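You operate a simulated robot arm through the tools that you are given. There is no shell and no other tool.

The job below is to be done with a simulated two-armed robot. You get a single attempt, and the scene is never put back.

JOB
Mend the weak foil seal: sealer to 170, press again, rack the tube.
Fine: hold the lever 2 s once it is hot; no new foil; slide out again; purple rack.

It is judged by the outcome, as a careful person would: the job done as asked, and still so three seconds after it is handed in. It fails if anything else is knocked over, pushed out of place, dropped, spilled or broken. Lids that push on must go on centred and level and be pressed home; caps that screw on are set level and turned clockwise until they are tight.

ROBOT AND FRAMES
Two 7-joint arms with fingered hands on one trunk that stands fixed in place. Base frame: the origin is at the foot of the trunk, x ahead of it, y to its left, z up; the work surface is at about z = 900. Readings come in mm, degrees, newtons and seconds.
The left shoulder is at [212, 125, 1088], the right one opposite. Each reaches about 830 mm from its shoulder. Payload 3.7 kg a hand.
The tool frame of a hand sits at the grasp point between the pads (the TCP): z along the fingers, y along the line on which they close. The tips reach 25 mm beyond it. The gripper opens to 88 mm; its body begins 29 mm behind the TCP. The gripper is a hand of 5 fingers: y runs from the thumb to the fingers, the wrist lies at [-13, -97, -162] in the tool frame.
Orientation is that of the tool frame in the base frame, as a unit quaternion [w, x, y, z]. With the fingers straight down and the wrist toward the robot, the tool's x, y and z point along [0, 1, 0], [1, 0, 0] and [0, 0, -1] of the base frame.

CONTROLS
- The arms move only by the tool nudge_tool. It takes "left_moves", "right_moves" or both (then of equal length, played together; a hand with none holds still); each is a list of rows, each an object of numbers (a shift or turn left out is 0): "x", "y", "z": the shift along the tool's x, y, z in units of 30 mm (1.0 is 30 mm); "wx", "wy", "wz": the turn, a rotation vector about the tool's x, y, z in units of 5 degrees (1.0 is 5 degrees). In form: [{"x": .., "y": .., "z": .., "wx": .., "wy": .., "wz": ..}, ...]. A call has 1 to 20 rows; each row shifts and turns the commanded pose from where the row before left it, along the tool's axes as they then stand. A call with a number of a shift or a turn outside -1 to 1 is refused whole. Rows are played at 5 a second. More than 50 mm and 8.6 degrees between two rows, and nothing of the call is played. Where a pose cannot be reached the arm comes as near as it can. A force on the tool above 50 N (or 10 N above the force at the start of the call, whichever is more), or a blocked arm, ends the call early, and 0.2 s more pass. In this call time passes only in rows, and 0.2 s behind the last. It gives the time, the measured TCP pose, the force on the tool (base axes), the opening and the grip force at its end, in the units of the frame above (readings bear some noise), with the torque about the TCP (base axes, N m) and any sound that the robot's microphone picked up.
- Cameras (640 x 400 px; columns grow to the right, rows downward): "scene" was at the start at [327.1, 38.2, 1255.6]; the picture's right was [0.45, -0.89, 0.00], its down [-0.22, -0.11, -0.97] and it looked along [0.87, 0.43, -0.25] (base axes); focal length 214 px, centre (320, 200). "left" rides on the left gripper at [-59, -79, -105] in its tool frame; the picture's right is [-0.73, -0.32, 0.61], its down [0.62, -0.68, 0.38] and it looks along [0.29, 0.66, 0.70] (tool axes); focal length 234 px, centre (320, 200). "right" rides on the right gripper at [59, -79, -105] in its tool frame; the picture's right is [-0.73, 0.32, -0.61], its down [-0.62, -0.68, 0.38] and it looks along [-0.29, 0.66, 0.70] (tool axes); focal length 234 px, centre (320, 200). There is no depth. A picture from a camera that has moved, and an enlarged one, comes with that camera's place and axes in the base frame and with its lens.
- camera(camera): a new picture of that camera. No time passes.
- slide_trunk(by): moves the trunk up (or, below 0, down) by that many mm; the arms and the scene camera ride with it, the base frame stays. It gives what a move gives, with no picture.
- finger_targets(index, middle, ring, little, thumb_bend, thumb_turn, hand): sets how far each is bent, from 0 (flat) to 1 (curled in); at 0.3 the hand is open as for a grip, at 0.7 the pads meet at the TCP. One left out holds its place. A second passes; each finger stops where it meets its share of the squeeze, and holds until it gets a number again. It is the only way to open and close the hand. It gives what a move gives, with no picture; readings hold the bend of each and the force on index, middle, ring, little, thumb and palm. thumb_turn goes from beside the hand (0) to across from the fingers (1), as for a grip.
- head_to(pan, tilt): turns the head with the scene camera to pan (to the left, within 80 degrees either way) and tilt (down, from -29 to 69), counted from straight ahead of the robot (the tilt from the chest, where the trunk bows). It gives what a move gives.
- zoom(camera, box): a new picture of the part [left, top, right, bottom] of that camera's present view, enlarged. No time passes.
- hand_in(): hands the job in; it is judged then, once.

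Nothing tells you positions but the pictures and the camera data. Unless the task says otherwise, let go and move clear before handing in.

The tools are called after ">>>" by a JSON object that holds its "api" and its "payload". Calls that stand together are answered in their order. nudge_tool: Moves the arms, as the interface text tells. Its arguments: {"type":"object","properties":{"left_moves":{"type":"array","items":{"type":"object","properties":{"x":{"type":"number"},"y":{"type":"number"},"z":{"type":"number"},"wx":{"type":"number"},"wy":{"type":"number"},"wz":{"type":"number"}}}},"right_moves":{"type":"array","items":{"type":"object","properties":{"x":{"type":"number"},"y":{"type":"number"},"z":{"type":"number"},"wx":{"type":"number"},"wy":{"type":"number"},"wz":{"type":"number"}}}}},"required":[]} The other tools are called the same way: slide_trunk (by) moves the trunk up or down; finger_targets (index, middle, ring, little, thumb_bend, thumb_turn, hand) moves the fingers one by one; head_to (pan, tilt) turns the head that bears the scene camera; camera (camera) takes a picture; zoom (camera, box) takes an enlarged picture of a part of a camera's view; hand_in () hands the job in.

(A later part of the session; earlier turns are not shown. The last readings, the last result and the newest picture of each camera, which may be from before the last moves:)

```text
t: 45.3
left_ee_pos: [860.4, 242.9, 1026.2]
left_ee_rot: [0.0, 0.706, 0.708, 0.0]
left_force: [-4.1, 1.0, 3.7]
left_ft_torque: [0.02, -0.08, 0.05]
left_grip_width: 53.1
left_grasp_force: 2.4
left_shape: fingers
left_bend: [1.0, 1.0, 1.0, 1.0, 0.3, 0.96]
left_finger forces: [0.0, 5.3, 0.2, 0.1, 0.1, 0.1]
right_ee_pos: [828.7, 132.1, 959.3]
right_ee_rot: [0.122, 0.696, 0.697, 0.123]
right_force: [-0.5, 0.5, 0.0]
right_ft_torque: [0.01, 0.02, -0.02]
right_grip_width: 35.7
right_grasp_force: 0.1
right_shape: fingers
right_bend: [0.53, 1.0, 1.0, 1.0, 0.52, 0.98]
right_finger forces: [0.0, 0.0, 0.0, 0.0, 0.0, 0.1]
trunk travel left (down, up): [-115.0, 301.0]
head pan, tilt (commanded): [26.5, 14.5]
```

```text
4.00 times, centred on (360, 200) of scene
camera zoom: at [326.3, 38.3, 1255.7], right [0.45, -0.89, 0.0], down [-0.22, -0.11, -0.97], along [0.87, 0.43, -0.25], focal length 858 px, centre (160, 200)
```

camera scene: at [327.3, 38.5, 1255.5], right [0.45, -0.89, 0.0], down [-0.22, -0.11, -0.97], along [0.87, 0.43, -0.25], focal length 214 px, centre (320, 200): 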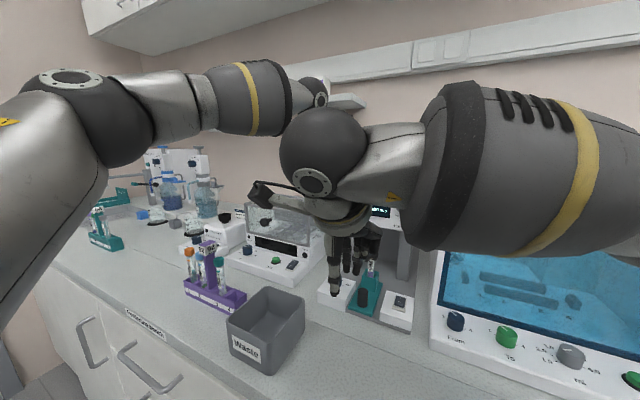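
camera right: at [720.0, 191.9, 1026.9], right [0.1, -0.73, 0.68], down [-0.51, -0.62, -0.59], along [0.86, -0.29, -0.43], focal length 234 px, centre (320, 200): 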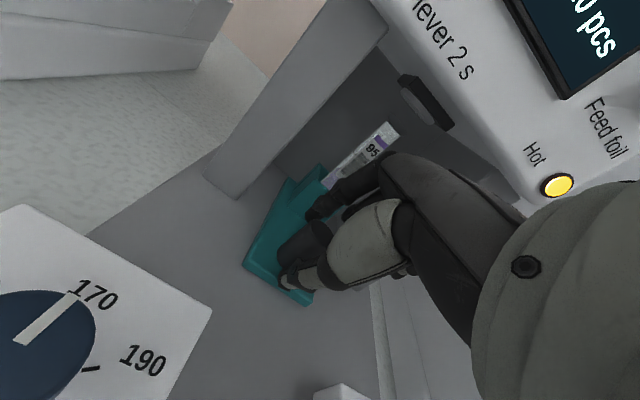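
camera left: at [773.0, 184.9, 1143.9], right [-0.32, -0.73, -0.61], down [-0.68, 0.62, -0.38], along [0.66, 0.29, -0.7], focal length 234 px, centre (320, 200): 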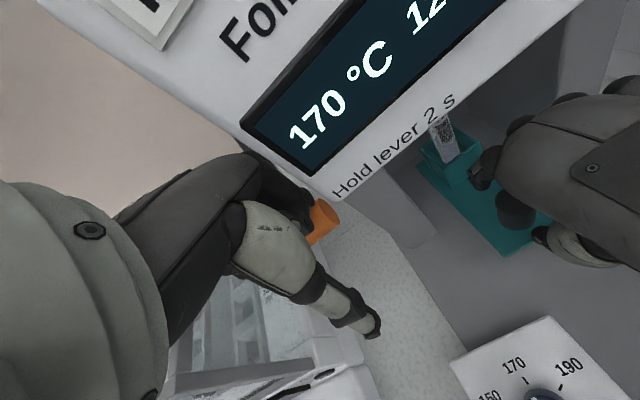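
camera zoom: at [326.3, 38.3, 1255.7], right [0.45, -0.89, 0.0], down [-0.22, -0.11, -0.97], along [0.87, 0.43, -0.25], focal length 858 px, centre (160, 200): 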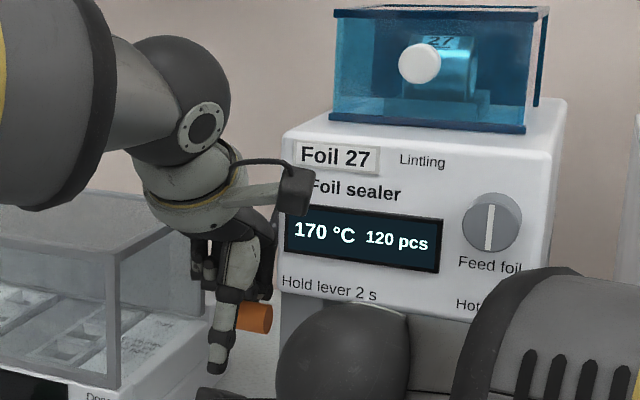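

Almost touching. One more short row.

>>> {"api": "nudge_tool", "payload": {"left_moves": [{"y": 0.12, "z": 0.2}]}}

>>> {"api": "zoom", "payload": {"camera": "right", "box": [330, 60, 490, 190]}}

>>> {"api": "zoom", "payload": {"camera": "scene", "box": [310, 150, 410, 250]}}

```text
t: 45.7
left_ee_pos: [863.9, 243.6, 1020.6]
left_ee_rot: [0.001, 0.706, 0.708, 0.0]
left_force: [-2.3, 2.0, 5.2]
left_ft_torque: [0.03, -0.12, 0.07]
left_grip_width: 52.8
left_grasp_force: 3.1
left_shape: fingers
left_bend: [1.0, 1.0, 1.0, 1.0, 0.3, 0.96]
left_finger forces: [0.0, 6.5, 0.0, 0.0, 0.0, 0.1]
right_ee_pos: [829.4, 132.6, 960.7]
right_ee_rot: [0.123, 0.696, 0.697, 0.123]
right_force: [0.1, -0.9, -0.8]
right_ft_torque: [0.02, 0.01, -0.02]
right_grip_width: 35.8
right_grasp_force: 0.0
right_shape: fingers
right_bend: [0.53, 1.0, 1.0, 1.0, 0.52, 0.98]
right_finger forces: [0.0, 0.0, 0.1, 0.1, 0.0, 0.0]
trunk travel left (down, up): [-115.0, 301.0]
head pan, tilt (commanded): [26.5, 14.5]
```

```text
3.08 times, centred on (410, 125) of right
camera zoom: at [718.7, 192.2, 1029.8], right [0.1, -0.73, 0.68], down [-0.51, -0.62, -0.59], along [0.86, -0.29, -0.43], focal length 720 px, centre (43, 431)
```

zoom: 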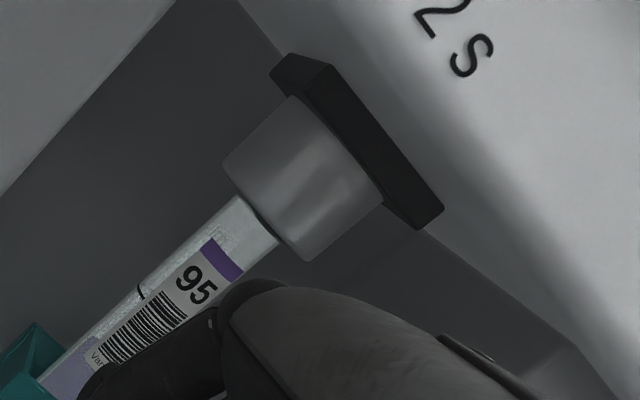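

```text
4.00 times, centred on (360, 200) of scene
camera zoom: at [326.5, 38.3, 1255.7], right [0.45, -0.89, 0.0], down [-0.22, -0.11, -0.97], along [0.87, 0.43, -0.25], focal length 858 px, centre (160, 200)
```

zoom: 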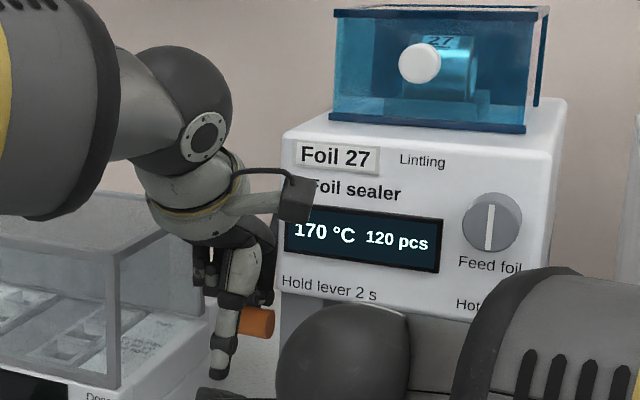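

Platen seems to have settled on the tube. One more short row to confirm the end by force.

>>> {"api": "nudge_tool", "payload": {"left_moves": [{"y": 0.1, "z": 0.2}]}}

>>> {"api": "zoom", "payload": {"camera": "right", "box": [330, 60, 490, 190]}}

>>> {"api": "zoom", "payload": {"camera": "scene", "box": [310, 150, 410, 250]}}

```text
t: 46.1
left_ee_pos: [866.8, 243.6, 1015.2]
left_ee_rot: [0.002, 0.707, 0.708, 0.001]
left_force: [0.8, 2.9, 9.7]
left_ft_torque: [0.06, -0.14, 0.07]
left_grip_width: 53.0
left_grasp_force: 5.1
left_shape: fingers
left_bend: [1.0, 1.0, 1.0, 1.0, 0.3, 0.96]
left_finger forces: [0.0, 9.9, 0.0, 0.1, 0.2, 0.0]
right_ee_pos: [829.9, 133.1, 958.9]
right_ee_rot: [0.123, 0.696, 0.697, 0.122]
right_force: [-0.4, 0.5, -0.9]
right_ft_torque: [-0.03, 0.0, -0.02]
right_grip_width: 35.9
right_grasp_force: 0.0
right_shape: fingers
right_bend: [0.53, 1.0, 1.0, 1.0, 0.52, 0.98]
right_finger forces: [0.1, 0.1, 0.0, 0.0, 0.0, 0.0]
trunk travel left (down, up): [-115.0, 301.0]
head pan, tilt (commanded): [26.5, 14.5]
```

```text
3.08 times, centred on (410, 125) of right
camera zoom: at [718.6, 192.2, 1030.2], right [0.1, -0.73, 0.68], down [-0.51, -0.62, -0.59], along [0.86, -0.29, -0.43], focal length 720 px, centre (43, 431)
```

zoom: 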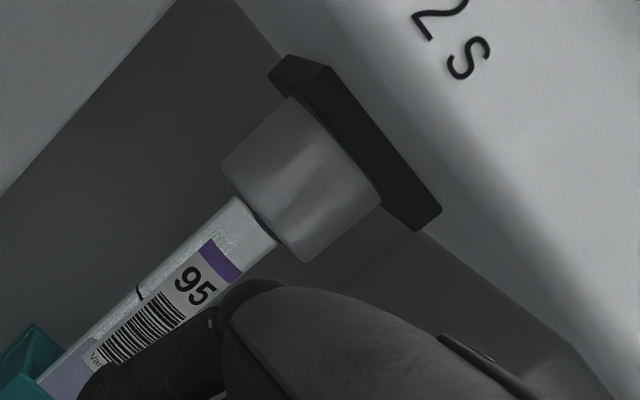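

```text
4.00 times, centred on (360, 200) of scene
camera zoom: at [326.3, 38.3, 1255.9], right [0.45, -0.89, 0.0], down [-0.22, -0.11, -0.97], along [0.87, 0.43, -0.25], focal length 858 px, centre (160, 200)
```

zoom: 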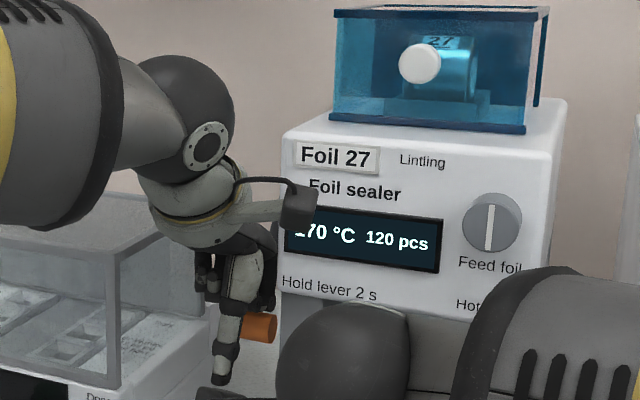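

Force is rising (10 N) and the lever still creeps down slightly. Another small row.

>>> {"api": "nudge_tool", "payload": {"left_moves": [{"y": 0.12, "z": 0.2}]}}

>>> {"api": "zoom", "payload": {"camera": "right", "box": [370, 100, 430, 150]}}

>>> {"api": "zoom", "payload": {"camera": "scene", "box": [310, 150, 410, 250]}}

>>> {"api": "camera", "payload": {"camera": "left"}}

```text
t: 46.5
left_ee_pos: [869.5, 242.3, 1014.9]
left_ee_rot: [0.004, 0.707, 0.708, 0.003]
left_force: [-0.5, 5.8, 21.6]
left_ft_torque: [0.13, -0.41, 0.07]
left_grip_width: 52.6
left_grasp_force: 11.4
left_shape: fingers
left_bend: [1.0, 1.0, 1.0, 1.0, 0.3, 0.96]
left_finger forces: [0.0, 23.2, 0.1, 0.0, 0.0, 0.0]
right_ee_pos: [828.1, 133.0, 962.7]
right_ee_rot: [0.124, 0.696, 0.696, 0.124]
right_force: [0.6, 1.0, 1.0]
right_ft_torque: [-0.01, 0.02, -0.03]
right_grip_width: 35.7
right_grasp_force: 0.1
right_shape: fingers
right_bend: [0.53, 1.0, 1.0, 1.0, 0.52, 0.98]
right_finger forces: [0.1, 0.1, 0.0, 0.1, 0.0, 0.0]
trunk travel left (down, up): [-115.0, 301.0]
head pan, tilt (commanded): [26.5, 14.5]
```

```text
8.00 times, centred on (400, 125) of right
camera zoom: at [716.6, 191.9, 1033.1], right [0.09, -0.73, 0.68], down [-0.51, -0.62, -0.6], along [0.86, -0.29, -0.43], focal length 1873 px, centre (-320, 800)
```

zoom: 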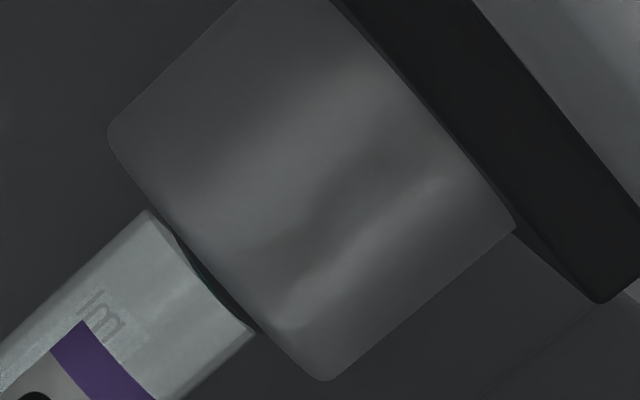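

```text
4.00 times, centred on (360, 200) of scene
camera zoom: at [323.6, 38.0, 1257.1], right [0.45, -0.89, 0.0], down [-0.22, -0.11, -0.97], along [0.87, 0.43, -0.25], focal length 858 px, centre (160, 200)
```

zoom: 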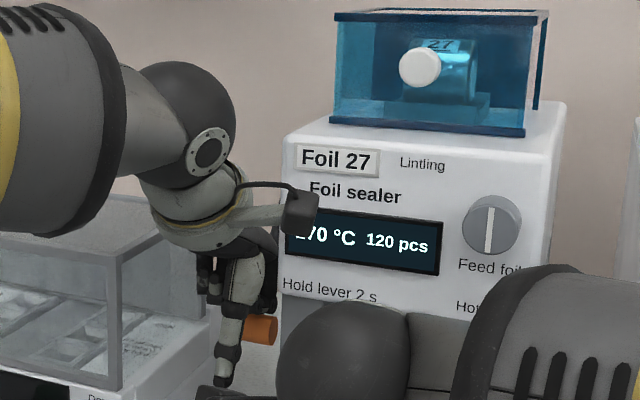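

```text
taken
camera left: at [788.7, 185.3, 1120.7], right [-0.31, -0.73, -0.61], down [-0.68, 0.62, -0.39], along [0.66, 0.29, -0.69], focal length 234 px, centre (320, 200)
```

left: 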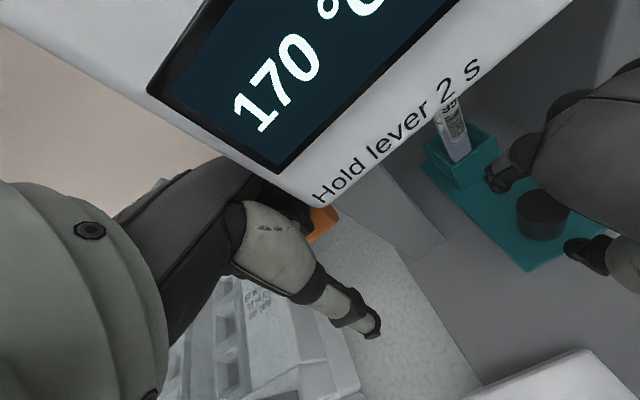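

The lever is firmly at its bottom (force jumped to 22 N, position stopped) with the platen on the foil. Holding still for 2 s.

>>> {"api": "nudge_tool", "payload": {"left_moves": [{}, {}, {}, {}, {}, {}, {}, {}, {}]}}

>>> {"api": "zoom", "payload": {"camera": "scene", "box": [310, 150, 430, 250]}}

>>> {"api": "zoom", "payload": {"camera": "right", "box": [330, 60, 610, 240]}}

```text
t: 48.5
left_ee_pos: [867.7, 243.4, 1015.6]
left_ee_rot: [0.004, 0.707, 0.707, 0.004]
left_force: [2.7, 6.8, 30.7]
left_ft_torque: [0.21, -0.51, 0.11]
left_grip_width: 52.7
left_grasp_force: 15.8
left_shape: fingers
left_bend: [1.0, 1.0, 1.0, 1.0, 0.3, 0.96]
left_finger forces: [0.0, 31.9, 0.1, 0.0, 0.0, 0.0]
right_ee_pos: [827.4, 132.8, 960.6]
right_ee_rot: [0.124, 0.696, 0.696, 0.124]
right_force: [-0.4, -0.7, 0.0]
right_ft_torque: [0.01, 0.0, 0.01]
right_grip_width: 35.5
right_grasp_force: 0.0
right_shape: fingers
right_bend: [0.53, 1.0, 1.0, 1.0, 0.52, 0.98]
right_finger forces: [0.0, 0.0, 0.1, 0.0, 0.1, 0.0]
trunk travel left (down, up): [-115.0, 301.0]
head pan, tilt (commanded): [26.5, 14.5]
```

```text
4.00 times, centred on (370, 200) of scene
camera zoom: at [323.5, 37.9, 1256.7], right [0.45, -0.89, 0.0], down [-0.22, -0.11, -0.97], along [0.87, 0.43, -0.25], focal length 858 px, centre (120, 200)
```

zoom: 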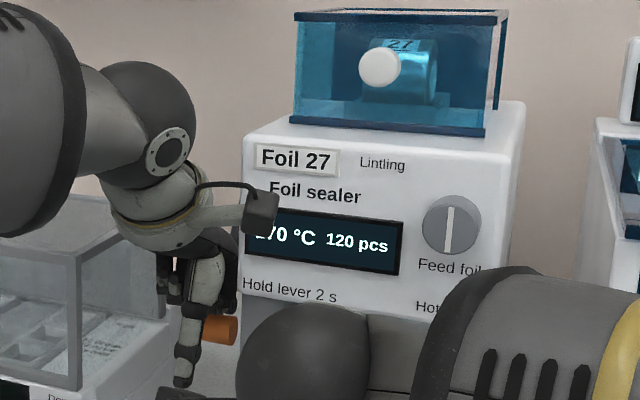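

```text
2.22 times, centred on (470, 150) of right
camera zoom: at [716.3, 191.9, 1032.1], right [0.09, -0.73, 0.68], down [-0.51, -0.62, -0.59], along [0.86, -0.29, -0.43], focal length 520 px, centre (-13, 311)
```

zoom: 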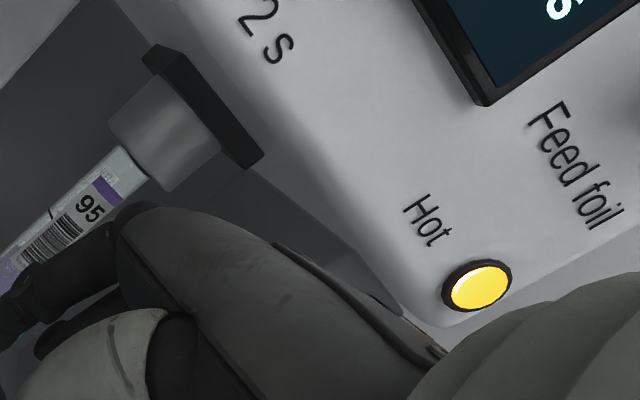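

Held just over 2 s at the bottom with the lamp lit. Releasing now by following the arc back up so the lever returns.

>>> {"api": "nudge_tool", "payload": {"left_moves": [{"y": -0.22, "z": -0.4}, {"y": -0.26, "z": -0.37}, {"y": -0.27, "z": -0.38}, {"y": -0.27, "z": -0.43}, {"y": -0.23, "z": -0.49}, {"y": -0.08, "z": -0.45}, {"z": -0.5}, {"z": -0.5}, {"z": -0.5}, {"z": -0.5}]}}

>>> {"api": "zoom", "payload": {"camera": "scene", "box": [310, 140, 430, 240]}}

>>> {"api": "zoom", "payload": {"camera": "right", "box": [330, 60, 610, 240]}}

>>> {"api": "camera", "payload": {"camera": "left"}}

```text
t: 50.7
left_ee_pos: [829.0, 244.3, 1143.9]
left_ee_rot: [0.0, 0.707, 0.708, 0.0]
left_force: [-0.4, 0.2, 0.3]
left_ft_torque: [0.02, 0.0, 0.01]
left_grip_width: 53.0
left_grasp_force: 0.2
left_shape: fingers
left_bend: [1.0, 1.0, 1.0, 1.0, 0.3, 0.96]
left_finger forces: [0.1, 0.1, 0.0, 0.0, 0.1, 0.0]
right_ee_pos: [830.1, 132.8, 959.7]
right_ee_rot: [0.123, 0.696, 0.697, 0.123]
right_force: [0.1, -0.1, -0.7]
right_ft_torque: [0.03, -0.01, -0.01]
right_grip_width: 35.5
right_grasp_force: 0.1
right_shape: fingers
right_bend: [0.53, 1.0, 1.0, 1.0, 0.52, 0.98]
right_finger forces: [0.0, 0.1, 0.1, 0.1, 0.0, 0.0]
trunk travel left (down, up): [-115.0, 301.0]
head pan, tilt (commanded): [26.5, 14.5]
```

```text
4.00 times, centred on (370, 190) of scene
camera zoom: at [326.9, 38.2, 1255.6], right [0.45, -0.89, 0.0], down [-0.22, -0.11, -0.97], along [0.87, 0.43, -0.25], focal length 858 px, centre (120, 240)
```

zoom: 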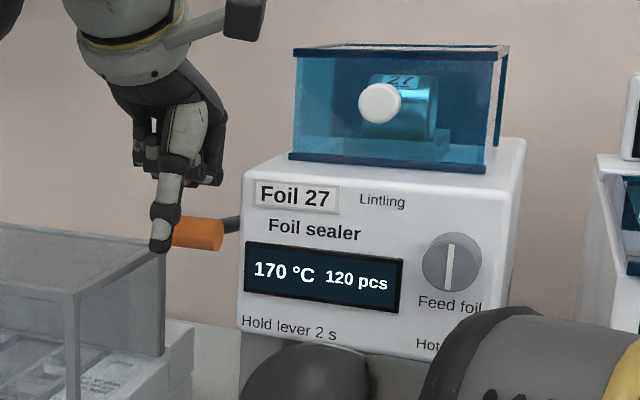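

```text
2.22 times, centred on (470, 150) of right
camera zoom: at [719.0, 192.0, 1029.7], right [0.1, -0.73, 0.68], down [-0.51, -0.62, -0.59], along [0.86, -0.29, -0.43], focal length 520 px, centre (-13, 311)
```

zoom: 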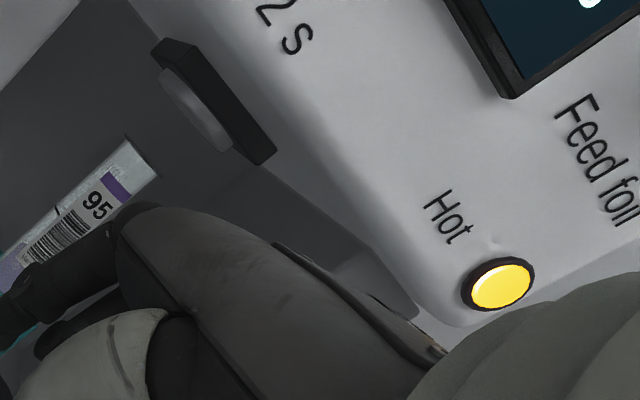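

```text
taken
camera left: at [751.1, 185.5, 1250.3], right [-0.32, -0.73, -0.61], down [-0.68, 0.62, -0.38], along [0.66, 0.29, -0.7], focal length 234 px, centre (320, 200)
```

left: 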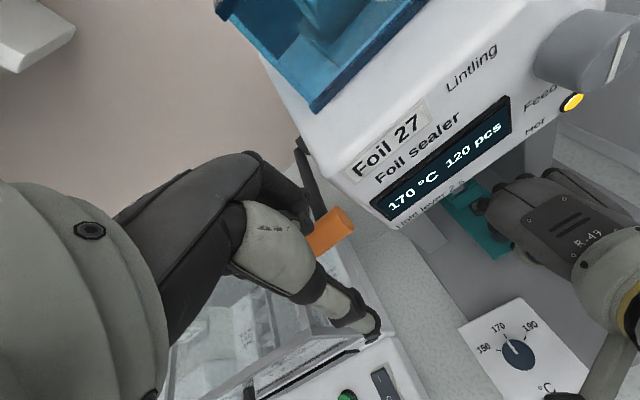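

The lever is back up and the platen has risen. Now I close the right index lightly behind the knob and pull the slide back out.

>>> {"api": "finger_targets", "payload": {"hand": "right", "index": 0.61, "thumb_bend": 0.55}}

>>> {"api": "nudge_tool", "payload": {"right_moves": [{"y": -0.3, "z": -0.11}, {"y": -0.45, "z": -0.164}, {"y": -0.45, "z": -0.164}]}}

>>> {"api": "camera", "payload": {"camera": "right"}}

>>> {"api": "zoom", "payload": {"camera": "left", "box": [400, 120, 640, 340]}}

```text
t: 51.7
left_ee_pos: [829.8, 243.9, 1143.0]
left_ee_rot: [-0.001, 0.708, 0.707, 0.0]
left_force: [0.3, -0.1, 0.5]
left_ft_torque: [-0.01, 0.01, -0.02]
left_grip_width: 52.9
left_grasp_force: 0.1
left_shape: fingers
left_bend: [1.0, 1.0, 1.0, 1.0, 0.3, 0.96]
left_finger forces: [0.0, 0.0, 0.0, 0.0, 0.0, 0.1]
right_ee_pos: [830.9, 132.0, 957.9]
right_ee_rot: [0.122, 0.695, 0.697, 0.123]
right_force: [0.3, 0.4, 0.4]
right_ft_torque: [0.05, 0.01, 0.01]
right_grip_width: 24.6
right_grasp_force: 0.1
right_shape: fingers
right_bend: [0.61, 1.0, 1.0, 1.0, 0.55, 0.98]
right_finger forces: [0.0, 0.1, 0.1, 0.0, 0.0, 0.0]
trunk travel left (down, up): [-115.0, 301.0]
head pan, tilt (commanded): [26.5, 14.5]
```

```text
t: 52.5
left_ee_pos: [829.2, 243.3, 1143.6]
left_ee_rot: [0.0, 0.707, 0.707, 0.0]
left_force: [0.3, -0.8, 0.4]
left_ft_torque: [0.01, -0.02, -0.02]
left_grip_width: 52.8
left_grasp_force: 0.0
left_shape: fingers
left_bend: [1.0, 1.0, 1.0, 1.0, 0.3, 0.96]
left_finger forces: [0.0, 0.0, 0.1, 0.0, 0.0, 0.0]
right_ee_pos: [792.9, 132.7, 959.4]
right_ee_rot: [0.123, 0.697, 0.696, 0.122]
right_force: [-0.4, 0.0, -0.2]
right_ft_torque: [0.0, 0.02, 0.0]
right_grip_width: 25.3
right_grasp_force: 0.6
right_shape: fingers
right_bend: [0.6, 1.0, 1.0, 1.0, 0.55, 0.98]
right_finger forces: [0.5, 0.0, 0.1, 0.0, 0.0, 0.0]
trunk travel left (down, up): [-115.0, 301.0]
head pan, tilt (commanded): [26.5, 14.5]
```

```text
taken
camera right: at [682.1, 192.1, 1029.9], right [0.1, -0.73, 0.68], down [-0.51, -0.62, -0.59], along [0.86, -0.29, -0.43], focal length 234 px, centre (320, 200)
```

right: 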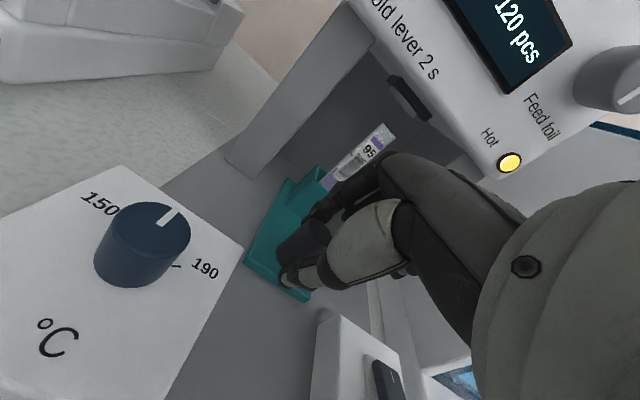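

```text
1.82 times, centred on (520, 230) of left
camera zoom: at [751.4, 185.4, 1250.0], right [-0.32, -0.73, -0.61], down [-0.68, 0.62, -0.38], along [0.66, 0.29, -0.7], focal length 426 px, centre (-44, 146)
```

zoom: 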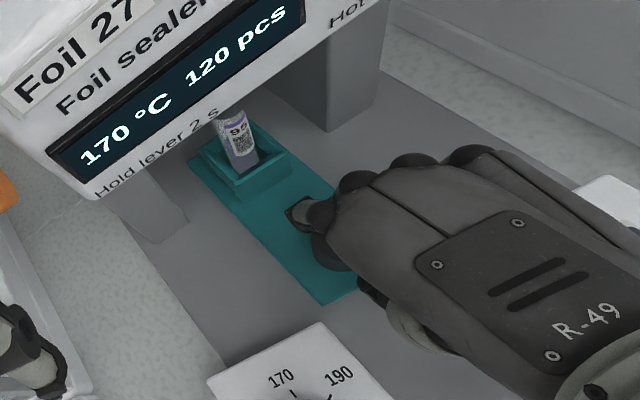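

The slide follows the pull. Continuing outward.

>>> {"api": "nudge_tool", "payload": {"right_moves": [{"y": -0.45, "z": -0.164}, {"y": -0.45, "z": -0.164}, {"y": -0.45, "z": -0.164}, {"y": -0.45, "z": -0.164}]}}

>>> {"api": "camera", "payload": {"camera": "right"}}

>>> {"api": "zoom", "payload": {"camera": "left", "box": [400, 120, 640, 340]}}

```text
t: 53.5
left_ee_pos: [830.0, 242.5, 1143.3]
left_ee_rot: [0.0, 0.707, 0.708, 0.0]
left_force: [0.4, -0.2, 1.1]
left_ft_torque: [-0.02, -0.05, -0.03]
left_grip_width: 52.9
left_grasp_force: 0.1
left_shape: fingers
left_bend: [1.0, 1.0, 1.0, 1.0, 0.3, 0.96]
left_finger forces: [0.1, 0.0, 0.0, 0.1, 0.0, 0.0]
right_ee_pos: [734.1, 131.4, 959.7]
right_ee_rot: [0.122, 0.696, 0.697, 0.123]
right_force: [0.9, 0.8, 0.0]
right_ft_torque: [0.0, 0.01, 0.02]
right_grip_width: 24.8
right_grasp_force: 0.3
right_shape: fingers
right_bend: [0.6, 1.0, 1.0, 1.0, 0.55, 0.98]
right_finger forces: [0.5, 0.0, 0.1, 0.1, 0.1, 0.1]
trunk travel left (down, up): [-115.0, 301.0]
head pan, tilt (commanded): [26.5, 14.5]
```

```text
taken
camera right: at [623.1, 191.2, 1028.9], right [0.1, -0.73, 0.68], down [-0.51, -0.62, -0.59], along [0.86, -0.29, -0.43], focal length 234 px, centre (320, 200)
```

right: 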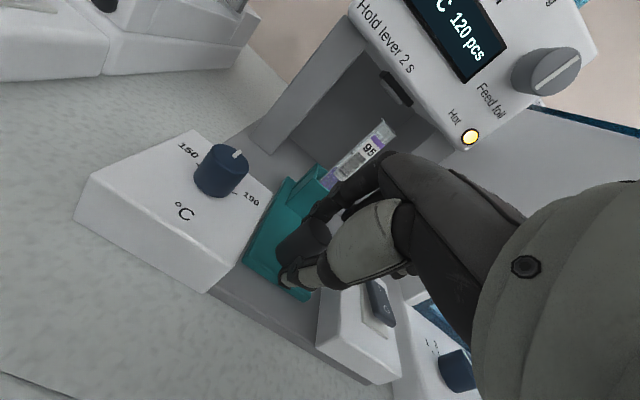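

```text
1.82 times, centred on (520, 230) of left
camera zoom: at [751.3, 185.4, 1250.0], right [-0.32, -0.73, -0.61], down [-0.68, 0.62, -0.38], along [0.66, 0.29, -0.7], focal length 426 px, centre (-44, 146)
```

zoom: 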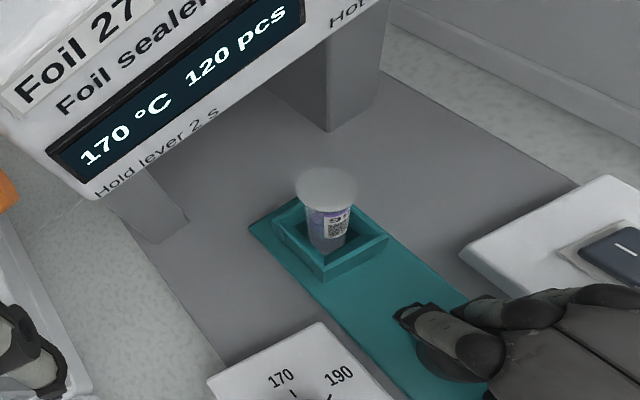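

About 15–18 mm left to the original out-stop. Slowing down to feel for it.

>>> {"api": "nudge_tool", "payload": {"right_moves": [{"y": -0.16, "z": -0.058}, {"y": -0.16, "z": -0.058}, {"y": -0.13, "z": -0.047}]}}

>>> {"api": "zoom", "payload": {"camera": "left", "box": [400, 120, 640, 340]}}

```text
t: 54.3
left_ee_pos: [829.8, 243.2, 1143.3]
left_ee_rot: [0.0, 0.707, 0.708, 0.0]
left_force: [-0.2, 0.4, -0.3]
left_ft_torque: [0.0, 0.01, -0.02]
left_grip_width: 52.5
left_grasp_force: 0.1
left_shape: fingers
left_bend: [1.0, 1.0, 1.0, 1.0, 0.3, 0.96]
left_finger forces: [0.0, 0.1, 0.0, 0.1, 0.1, 0.0]
right_ee_pos: [721.4, 130.4, 959.0]
right_ee_rot: [0.121, 0.696, 0.697, 0.122]
right_force: [-0.5, 0.3, 0.0]
right_ft_torque: [-0.02, 0.01, -0.03]
right_grip_width: 25.3
right_grasp_force: 0.3
right_shape: fingers
right_bend: [0.61, 1.0, 1.0, 1.0, 0.54, 0.98]
right_finger forces: [0.0, 0.0, 0.0, 0.0, 1.0, 0.0]
trunk travel left (down, up): [-115.0, 301.0]
head pan, tilt (commanded): [26.5, 14.5]
```

```text
1.82 times, centred on (520, 230) of left
camera zoom: at [751.2, 185.3, 1250.1], right [-0.32, -0.73, -0.61], down [-0.68, 0.62, -0.38], along [0.66, 0.29, -0.7], focal length 426 px, centre (-44, 146)
```

zoom: 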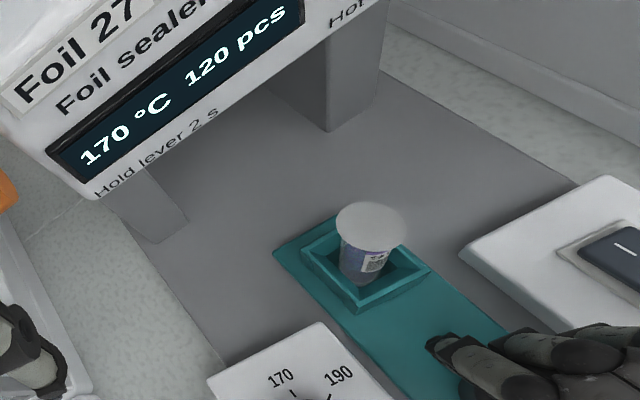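

The tube is back at about x = 788 (785 originally). A few mm more to reach the stop.

>>> {"api": "nudge_tool", "payload": {"right_moves": [{"y": -0.13, "z": -0.047}, {"y": -0.13, "z": -0.047}]}}

>>> {"api": "zoom", "payload": {"camera": "left", "box": [400, 120, 640, 340]}}

>>> {"api": "camera", "payload": {"camera": "right"}}

```text
t: 54.9
left_ee_pos: [830.7, 243.3, 1143.0]
left_ee_rot: [0.0, 0.706, 0.708, 0.0]
left_force: [0.3, 0.7, -0.3]
left_ft_torque: [0.04, 0.01, 0.0]
left_grip_width: 52.9
left_grasp_force: 0.1
left_shape: fingers
left_bend: [1.0, 1.0, 1.0, 1.0, 0.3, 0.96]
left_finger forces: [0.0, 0.1, 0.0, 0.1, 0.1, 0.1]
right_ee_pos: [711.8, 131.3, 958.8]
right_ee_rot: [0.123, 0.696, 0.696, 0.123]
right_force: [1.4, 1.0, 0.8]
right_ft_torque: [0.01, -0.06, 0.02]
right_grip_width: 25.4
right_grasp_force: 0.9
right_shape: fingers
right_bend: [0.6, 1.0, 1.0, 1.0, 0.55, 0.98]
right_finger forces: [1.0, 0.0, 0.0, 0.0, 0.0, 0.1]
trunk travel left (down, up): [-115.0, 301.0]
head pan, tilt (commanded): [26.5, 14.5]
```

```text
1.82 times, centred on (520, 230) of left
camera zoom: at [751.6, 185.4, 1249.8], right [-0.32, -0.73, -0.61], down [-0.68, 0.62, -0.38], along [0.66, 0.29, -0.7], focal length 426 px, centre (-44, 146)
```

zoom: 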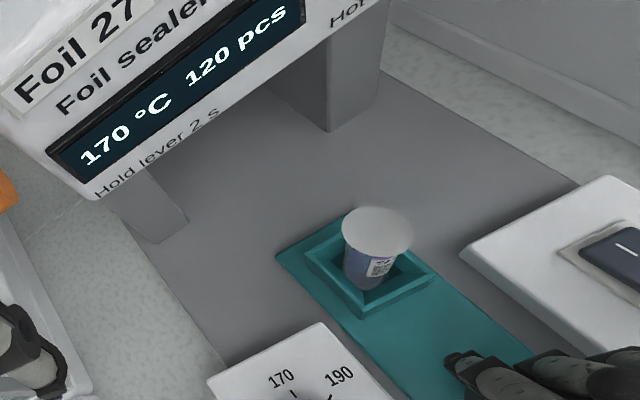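

```text
taken
camera right: at [601.1, 191.1, 1029.3], right [0.1, -0.73, 0.68], down [-0.51, -0.62, -0.59], along [0.86, -0.29, -0.43], focal length 234 px, centre (320, 200)
```

right: 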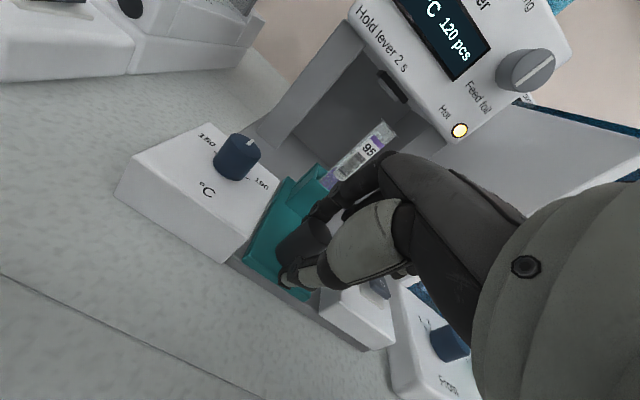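

The tube is at x ≈ 786. One last small pull to verify it's against its out-stop.

>>> {"api": "nudge_tool", "payload": {"right_moves": [{"y": -0.1, "z": -0.036}]}}

>>> {"api": "zoom", "payload": {"camera": "left", "box": [400, 120, 640, 340]}}

```text
t: 55.3
left_ee_pos: [830.7, 243.2, 1142.5]
left_ee_rot: [0.0, 0.706, 0.708, 0.0]
left_force: [0.4, -0.5, 0.7]
left_ft_torque: [0.0, 0.01, -0.03]
left_grip_width: 52.9
left_grasp_force: 0.0
left_shape: fingers
left_bend: [1.0, 1.0, 1.0, 1.0, 0.3, 0.96]
left_finger forces: [0.0, 0.0, 0.0, 0.1, 0.1, 0.0]
right_ee_pos: [709.0, 132.0, 959.3]
right_ee_rot: [0.123, 0.696, 0.697, 0.123]
right_force: [3.4, 0.1, 0.5]
right_ft_torque: [0.0, 0.0, -0.05]
right_grip_width: 27.5
right_grasp_force: 1.2
right_shape: fingers
right_bend: [0.58, 1.0, 1.0, 1.0, 0.55, 0.98]
right_finger forces: [2.4, 0.0, 0.0, 0.0, 0.0, 0.0]
trunk travel left (down, up): [-115.0, 301.0]
head pan, tilt (commanded): [26.5, 14.5]
```

```text
1.82 times, centred on (520, 230) of left
camera zoom: at [751.8, 185.4, 1249.6], right [-0.32, -0.73, -0.61], down [-0.68, 0.62, -0.38], along [0.66, 0.29, -0.7], focal length 426 px, centre (-44, 146)
```

zoom: 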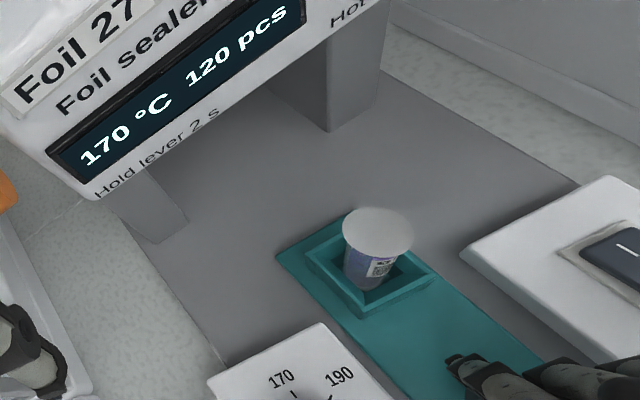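

The slide is against its out-stop (it no longer follows; finger force rose). I'll open the right fingers, lift off the knob, and straighten the hand.

>>> {"api": "finger_targets", "payload": {"hand": "right", "index": 0.5, "thumb_bend": 0.48}}

>>> {"api": "nudge_tool", "payload": {"right_moves": [{"y": 0.3, "z": -0.7}, {"y": 0.34, "z": -0.94}, {"y": 0.34, "z": -0.94}, {"y": 0.34, "z": -0.94}]}}

>>> {"api": "zoom", "payload": {"camera": "left", "box": [400, 120, 640, 340]}}

>>> {"api": "camera", "payload": {"camera": "right"}}

```text
t: 56.3
left_ee_pos: [830.7, 243.3, 1141.9]
left_ee_rot: [0.0, 0.706, 0.708, 0.0]
left_force: [0.6, -0.2, 0.2]
left_ft_torque: [0.05, 0.01, -0.01]
left_grip_width: 53.1
left_grasp_force: 0.2
left_shape: fingers
left_bend: [1.0, 1.0, 1.0, 1.0, 0.3, 0.96]
left_finger forces: [0.1, 0.0, 0.0, 0.0, 0.0, 0.1]
right_ee_pos: [709.1, 132.0, 959.3]
right_ee_rot: [0.123, 0.696, 0.697, 0.122]
right_force: [0.0, 0.6, -0.5]
right_ft_torque: [-0.01, -0.02, -0.01]
right_grip_width: 43.2
right_grasp_force: 0.1
right_shape: fingers
right_bend: [0.5, 1.0, 1.0, 1.0, 0.48, 0.98]
right_finger forces: [0.0, 0.1, 0.1, 0.0, 0.0, 0.1]
trunk travel left (down, up): [-115.0, 301.0]
head pan, tilt (commanded): [26.5, 14.5]
```

```text
t: 57.3
left_ee_pos: [829.5, 243.9, 1143.5]
left_ee_rot: [0.001, 0.706, 0.708, 0.0]
left_force: [0.5, 0.2, -1.2]
left_ft_torque: [-0.01, -0.01, -0.03]
left_grip_width: 52.8
left_grasp_force: 0.1
left_shape: fingers
left_bend: [1.0, 1.0, 1.0, 1.0, 0.3, 0.96]
left_finger forces: [0.1, 0.0, 0.0, 0.0, 0.0, 0.0]
right_ee_pos: [710.2, 132.5, 1070.9]
right_ee_rot: [0.123, 0.695, 0.698, 0.122]
right_force: [-0.4, 0.1, 0.3]
right_ft_torque: [0.01, -0.02, -0.01]
right_grip_width: 43.3
right_grasp_force: 0.0
right_shape: fingers
right_bend: [0.5, 1.0, 1.0, 1.0, 0.48, 0.98]
right_finger forces: [0.0, 0.1, 0.1, 0.0, 0.1, 0.0]
trunk travel left (down, up): [-115.0, 301.0]
head pan, tilt (commanded): [26.5, 14.5]
```

```text
1.82 times, centred on (520, 230) of left
camera zoom: at [750.8, 185.4, 1250.5], right [-0.32, -0.73, -0.61], down [-0.68, 0.62, -0.38], along [0.66, 0.29, -0.7], focal length 426 px, centre (-44, 146)
```

zoom: 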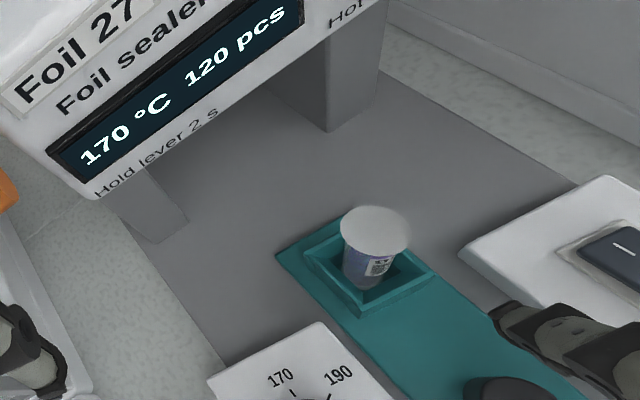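

```text
taken
camera right: at [598.8, 191.1, 1142.4], right [0.1, -0.73, 0.68], down [-0.51, -0.62, -0.59], along [0.86, -0.29, -0.43], focal length 234 px, centre (320, 200)
```

right: 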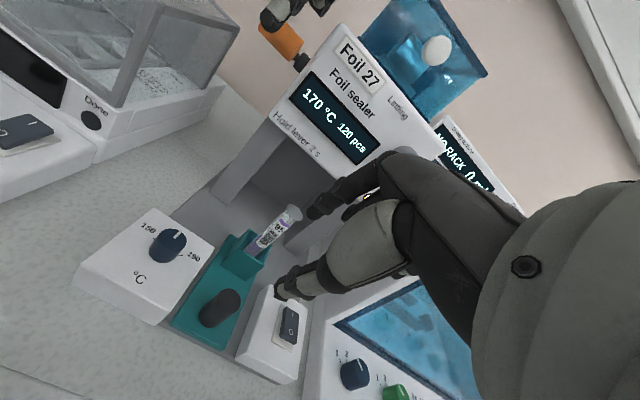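

The hand is clear of the knob. Before grasping the tube I'll take the left arm out of the way (up, back and to the left), since the right arm must later cross to the purple rack; the right hand is straightened up at the same time.

>>> {"api": "nudge_tool", "payload": {"left_moves": [{"z": -0.9}, {"z": -0.7, "y": -0.5}, {"z": -0.4, "y": -0.95}, {"z": -0.4, "y": -0.95}, {"z": -0.35, "y": -0.95}, {"z": -0.35, "y": -0.95}, {"z": -0.35, "y": -0.95}, {"z": -0.35, "y": -0.95}, {"z": -0.35, "y": -0.95}, {"z": -0.35, "y": -0.95}, {"z": -0.3, "y": -0.95}, {"y": -0.95, "x": 0.6, "z": -0.2}, {"y": -0.95, "x": 0.7, "z": -0.2}, {"y": -0.95, "x": 0.8, "z": -0.2}, {"y": -0.95, "x": 0.8, "z": -0.2}, {"y": -0.8, "x": 0.8}, {"x": 0.9}, {"x": 0.9}, {"x": 0.9}]}}

>>> {"api": "nudge_tool", "payload": {"right_moves": [{"wx": 1, "z": -0.1}, {"wx": 1}, {"wx": 1}, {"wx": 1}]}}

>>> {"api": "finger_targets", "payload": {"hand": "right", "index": 0.55, "middle": 0.57, "thumb_bend": 0.5}}

>>> {"api": "camera", "payload": {"camera": "scene"}}

>>> {"api": "camera", "payload": {"camera": "right"}}

>>> {"api": "camera", "payload": {"camera": "left"}}

```text
t: 61.3
left_ee_pos: [419.7, 437.5, 1312.5]
left_ee_rot: [0.0, 0.706, 0.708, 0.0]
left_force: [-0.4, -1.1, -0.4]
left_ft_torque: [0.03, 0.0, -0.02]
left_grip_width: 52.3
left_grasp_force: 0.1
left_shape: fingers
left_bend: [1.0, 1.0, 1.0, 1.0, 0.3, 0.96]
left_finger forces: [0.1, 0.0, 0.0, 0.0, 0.1, 0.0]
right_ee_pos: [711.2, 131.3, 1071.6]
right_ee_rot: [0.122, 0.696, 0.697, 0.123]
right_force: [0.1, -0.9, -0.1]
right_ft_torque: [0.04, 0.04, 0.01]
right_grip_width: 43.6
right_grasp_force: 0.0
right_shape: fingers
right_bend: [0.5, 1.0, 1.0, 1.0, 0.48, 0.98]
right_finger forces: [0.0, 0.0, 0.0, 0.0, 0.0, 0.0]
trunk travel left (down, up): [-115.0, 301.0]
head pan, tilt (commanded): [26.5, 14.5]
```

```text
t: 62.3
left_ee_pos: [419.5, 435.4, 1312.9]
left_ee_rot: [0.0, 0.706, 0.708, 0.0]
left_force: [1.3, 0.4, -0.1]
left_ft_torque: [0.04, 0.03, 0.0]
left_grip_width: 52.7
left_grasp_force: 0.1
left_shape: fingers
left_bend: [1.0, 1.0, 1.0, 1.0, 0.3, 0.96]
left_finger forces: [0.1, 0.1, 0.0, 0.1, 0.0, 0.1]
right_ee_pos: [709.5, 133.4, 1074.4]
right_ee_rot: [-0.001, 0.707, 0.707, -0.001]
right_force: [-0.4, -0.1, -0.3]
right_ft_torque: [0.01, 0.0, 0.05]
right_grip_width: 43.3
right_grasp_force: 0.0
right_shape: fingers
right_bend: [0.5, 1.0, 1.0, 1.0, 0.48, 0.98]
right_finger forces: [0.1, 0.0, 0.0, 0.1, 0.0, 0.0]
trunk travel left (down, up): [-115.0, 301.0]
head pan, tilt (commanded): [26.5, 14.5]
```

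```text
t: 63.3
left_ee_pos: [418.8, 435.0, 1313.0]
left_ee_rot: [0.0, 0.707, 0.708, 0.0]
left_force: [0.3, -0.5, 0.5]
left_ft_torque: [-0.02, 0.0, -0.01]
left_grip_width: 52.7
left_grasp_force: 0.0
left_shape: fingers
left_bend: [1.0, 1.0, 1.0, 1.0, 0.3, 0.96]
left_finger forces: [0.0, 0.0, 0.0, 0.0, 0.1, 0.0]
right_ee_pos: [709.3, 131.5, 1074.6]
right_ee_rot: [0.0, 0.706, 0.708, 0.0]
right_force: [-0.1, 0.4, 0.0]
right_ft_torque: [-0.03, 0.0, 0.0]
right_grip_width: 36.8
right_grasp_force: 0.0
right_shape: fingers
right_bend: [0.55, 0.56, 1.0, 1.0, 0.5, 0.98]
right_finger forces: [0.0, 0.1, 0.1, 0.0, 0.0, 0.1]
trunk travel left (down, up): [-115.0, 301.0]
head pan, tilt (commanded): [26.5, 14.5]
```

```text
taken
camera scene: at [327.1, 38.2, 1255.6], right [0.45, -0.89, 0.0], down [-0.22, -0.11, -0.97], along [0.87, 0.43, -0.25], focal length 214 px, centre (320, 200)
```

scene: 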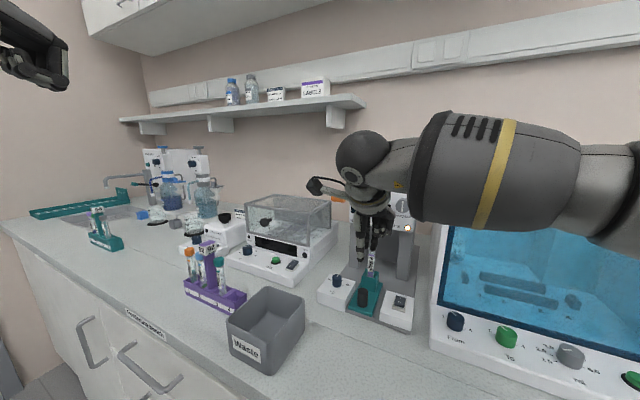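

```text
taken
camera right: at [629.2, 191.6, 1178.4], right [0.32, -0.73, 0.61], down [-0.68, -0.62, -0.38], along [0.66, -0.29, -0.7], focal length 234 px, centre (320, 200)
```

right: 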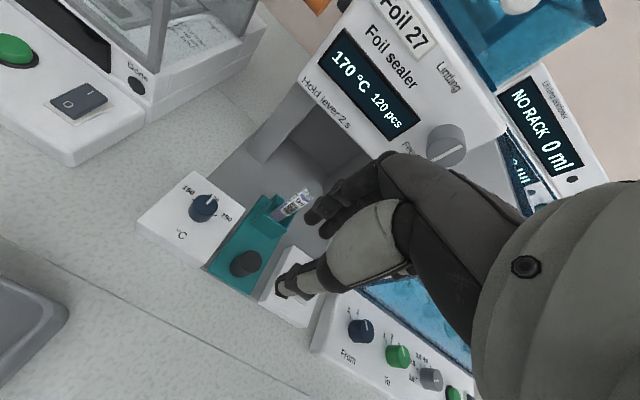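

```text
taken
camera left: at [340.5, 377.4, 1419.6], right [-0.32, -0.73, -0.61], down [-0.68, 0.62, -0.38], along [0.66, 0.29, -0.7], focal length 234 px, centre (320, 200)
```

left: 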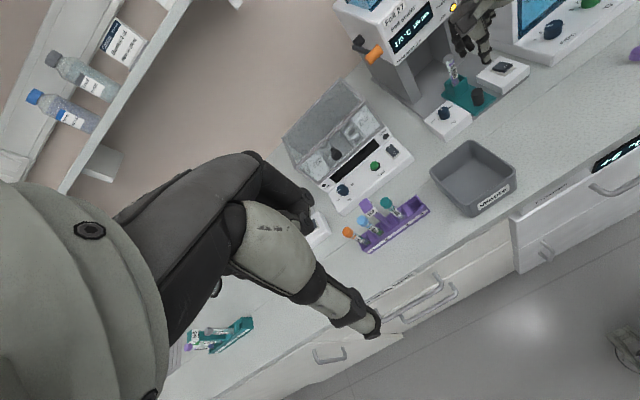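

The left arm is out of the way and its camera now overlooks rack, bin and sealer. I'll refine the tube and rack slot positions by zooming.

>>> {"api": "zoom", "payload": {"camera": "right", "box": [220, 160, 340, 260]}}

>>> {"api": "zoom", "payload": {"camera": "left", "box": [330, 180, 450, 260]}}

>>> {"api": "zoom", "payload": {"camera": "scene", "box": [170, 225, 260, 320]}}

>>> {"api": "zoom", "payload": {"camera": "left", "box": [420, 30, 540, 130]}}

```text
4.00 times, centred on (280, 210) of right
camera zoom: at [629.2, 191.6, 1178.4], right [0.32, -0.73, 0.61], down [-0.68, -0.62, -0.38], along [0.66, -0.29, -0.7], focal length 937 px, centre (480, 160)
```

zoom: 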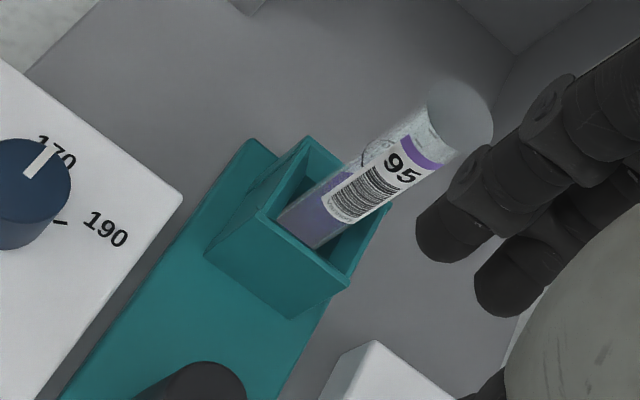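

```text
5.00 times, centred on (390, 220) of left
camera zoom: at [340.5, 377.4, 1419.6], right [-0.32, -0.73, -0.61], down [-0.68, 0.62, -0.38], along [0.66, 0.29, -0.7], focal length 1171 px, centre (-30, 100)
```

zoom: 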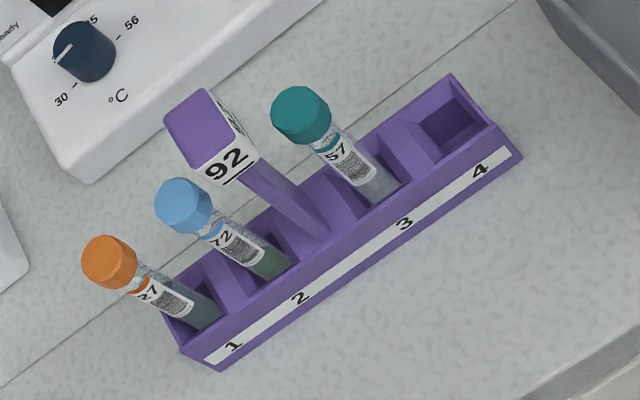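

```text
4.21 times, centred on (215, 272) of scene
camera zoom: at [327.1, 38.2, 1255.6], right [0.45, -0.89, 0.0], down [-0.22, -0.11, -0.97], along [0.87, 0.43, -0.25], focal length 903 px, centre (762, -105)
```

zoom: 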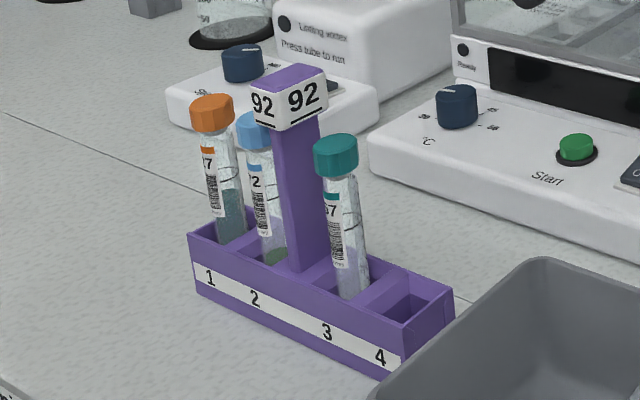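

```text
4.00 times, centred on (480, 80) of left
camera zoom: at [340.5, 377.4, 1419.6], right [-0.32, -0.73, -0.61], down [-0.68, 0.62, -0.38], along [0.66, 0.29, -0.7], focal length 937 px, centre (-320, 680)
```

zoom: 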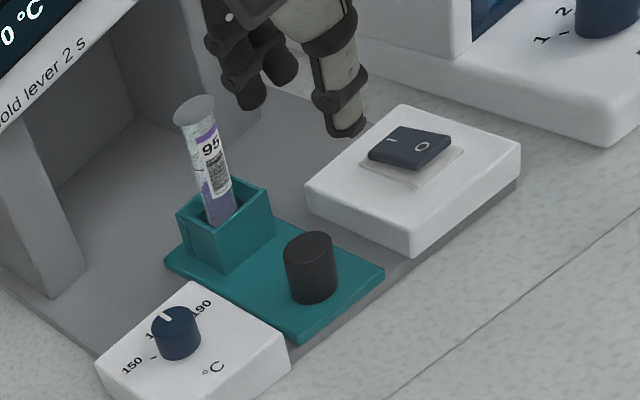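

Tube top ≈ (785, 134.5, 1024); the rack runs along y with its front at x ≈ 576. Let me zoom tighter on slot 4 to get its opening.

>>> {"api": "zoom", "payload": {"camera": "left", "box": [396, 186, 444, 220]}}

>>> {"api": "zoom", "payload": {"camera": "scene", "box": [218, 275, 268, 310]}}

```text
11.76 times, centred on (420, 203) of left
camera zoom: at [340.5, 377.4, 1419.6], right [-0.32, -0.73, -0.61], down [-0.68, 0.62, -0.38], along [0.66, 0.29, -0.7], focal length 2755 px, centre (-856, 165)
```

zoom: 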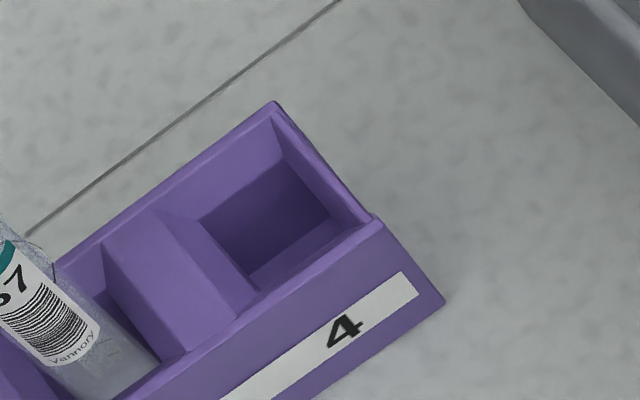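

```text
11.43 times, centred on (243, 292) of scene
camera zoom: at [327.1, 38.2, 1255.6], right [0.45, -0.89, 0.0], down [-0.22, -0.11, -0.97], along [0.87, 0.43, -0.25], focal length 2451 px, centre (1200, -857)
```

zoom: 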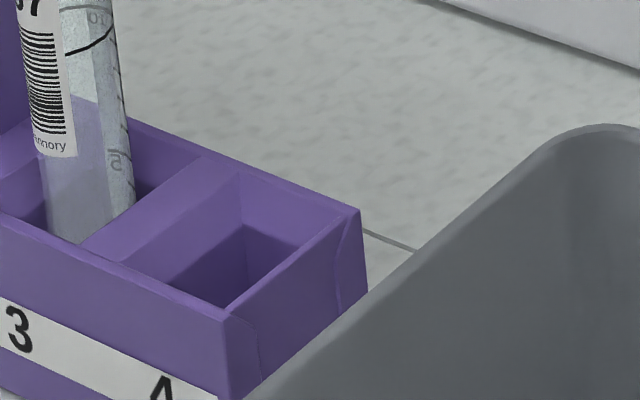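

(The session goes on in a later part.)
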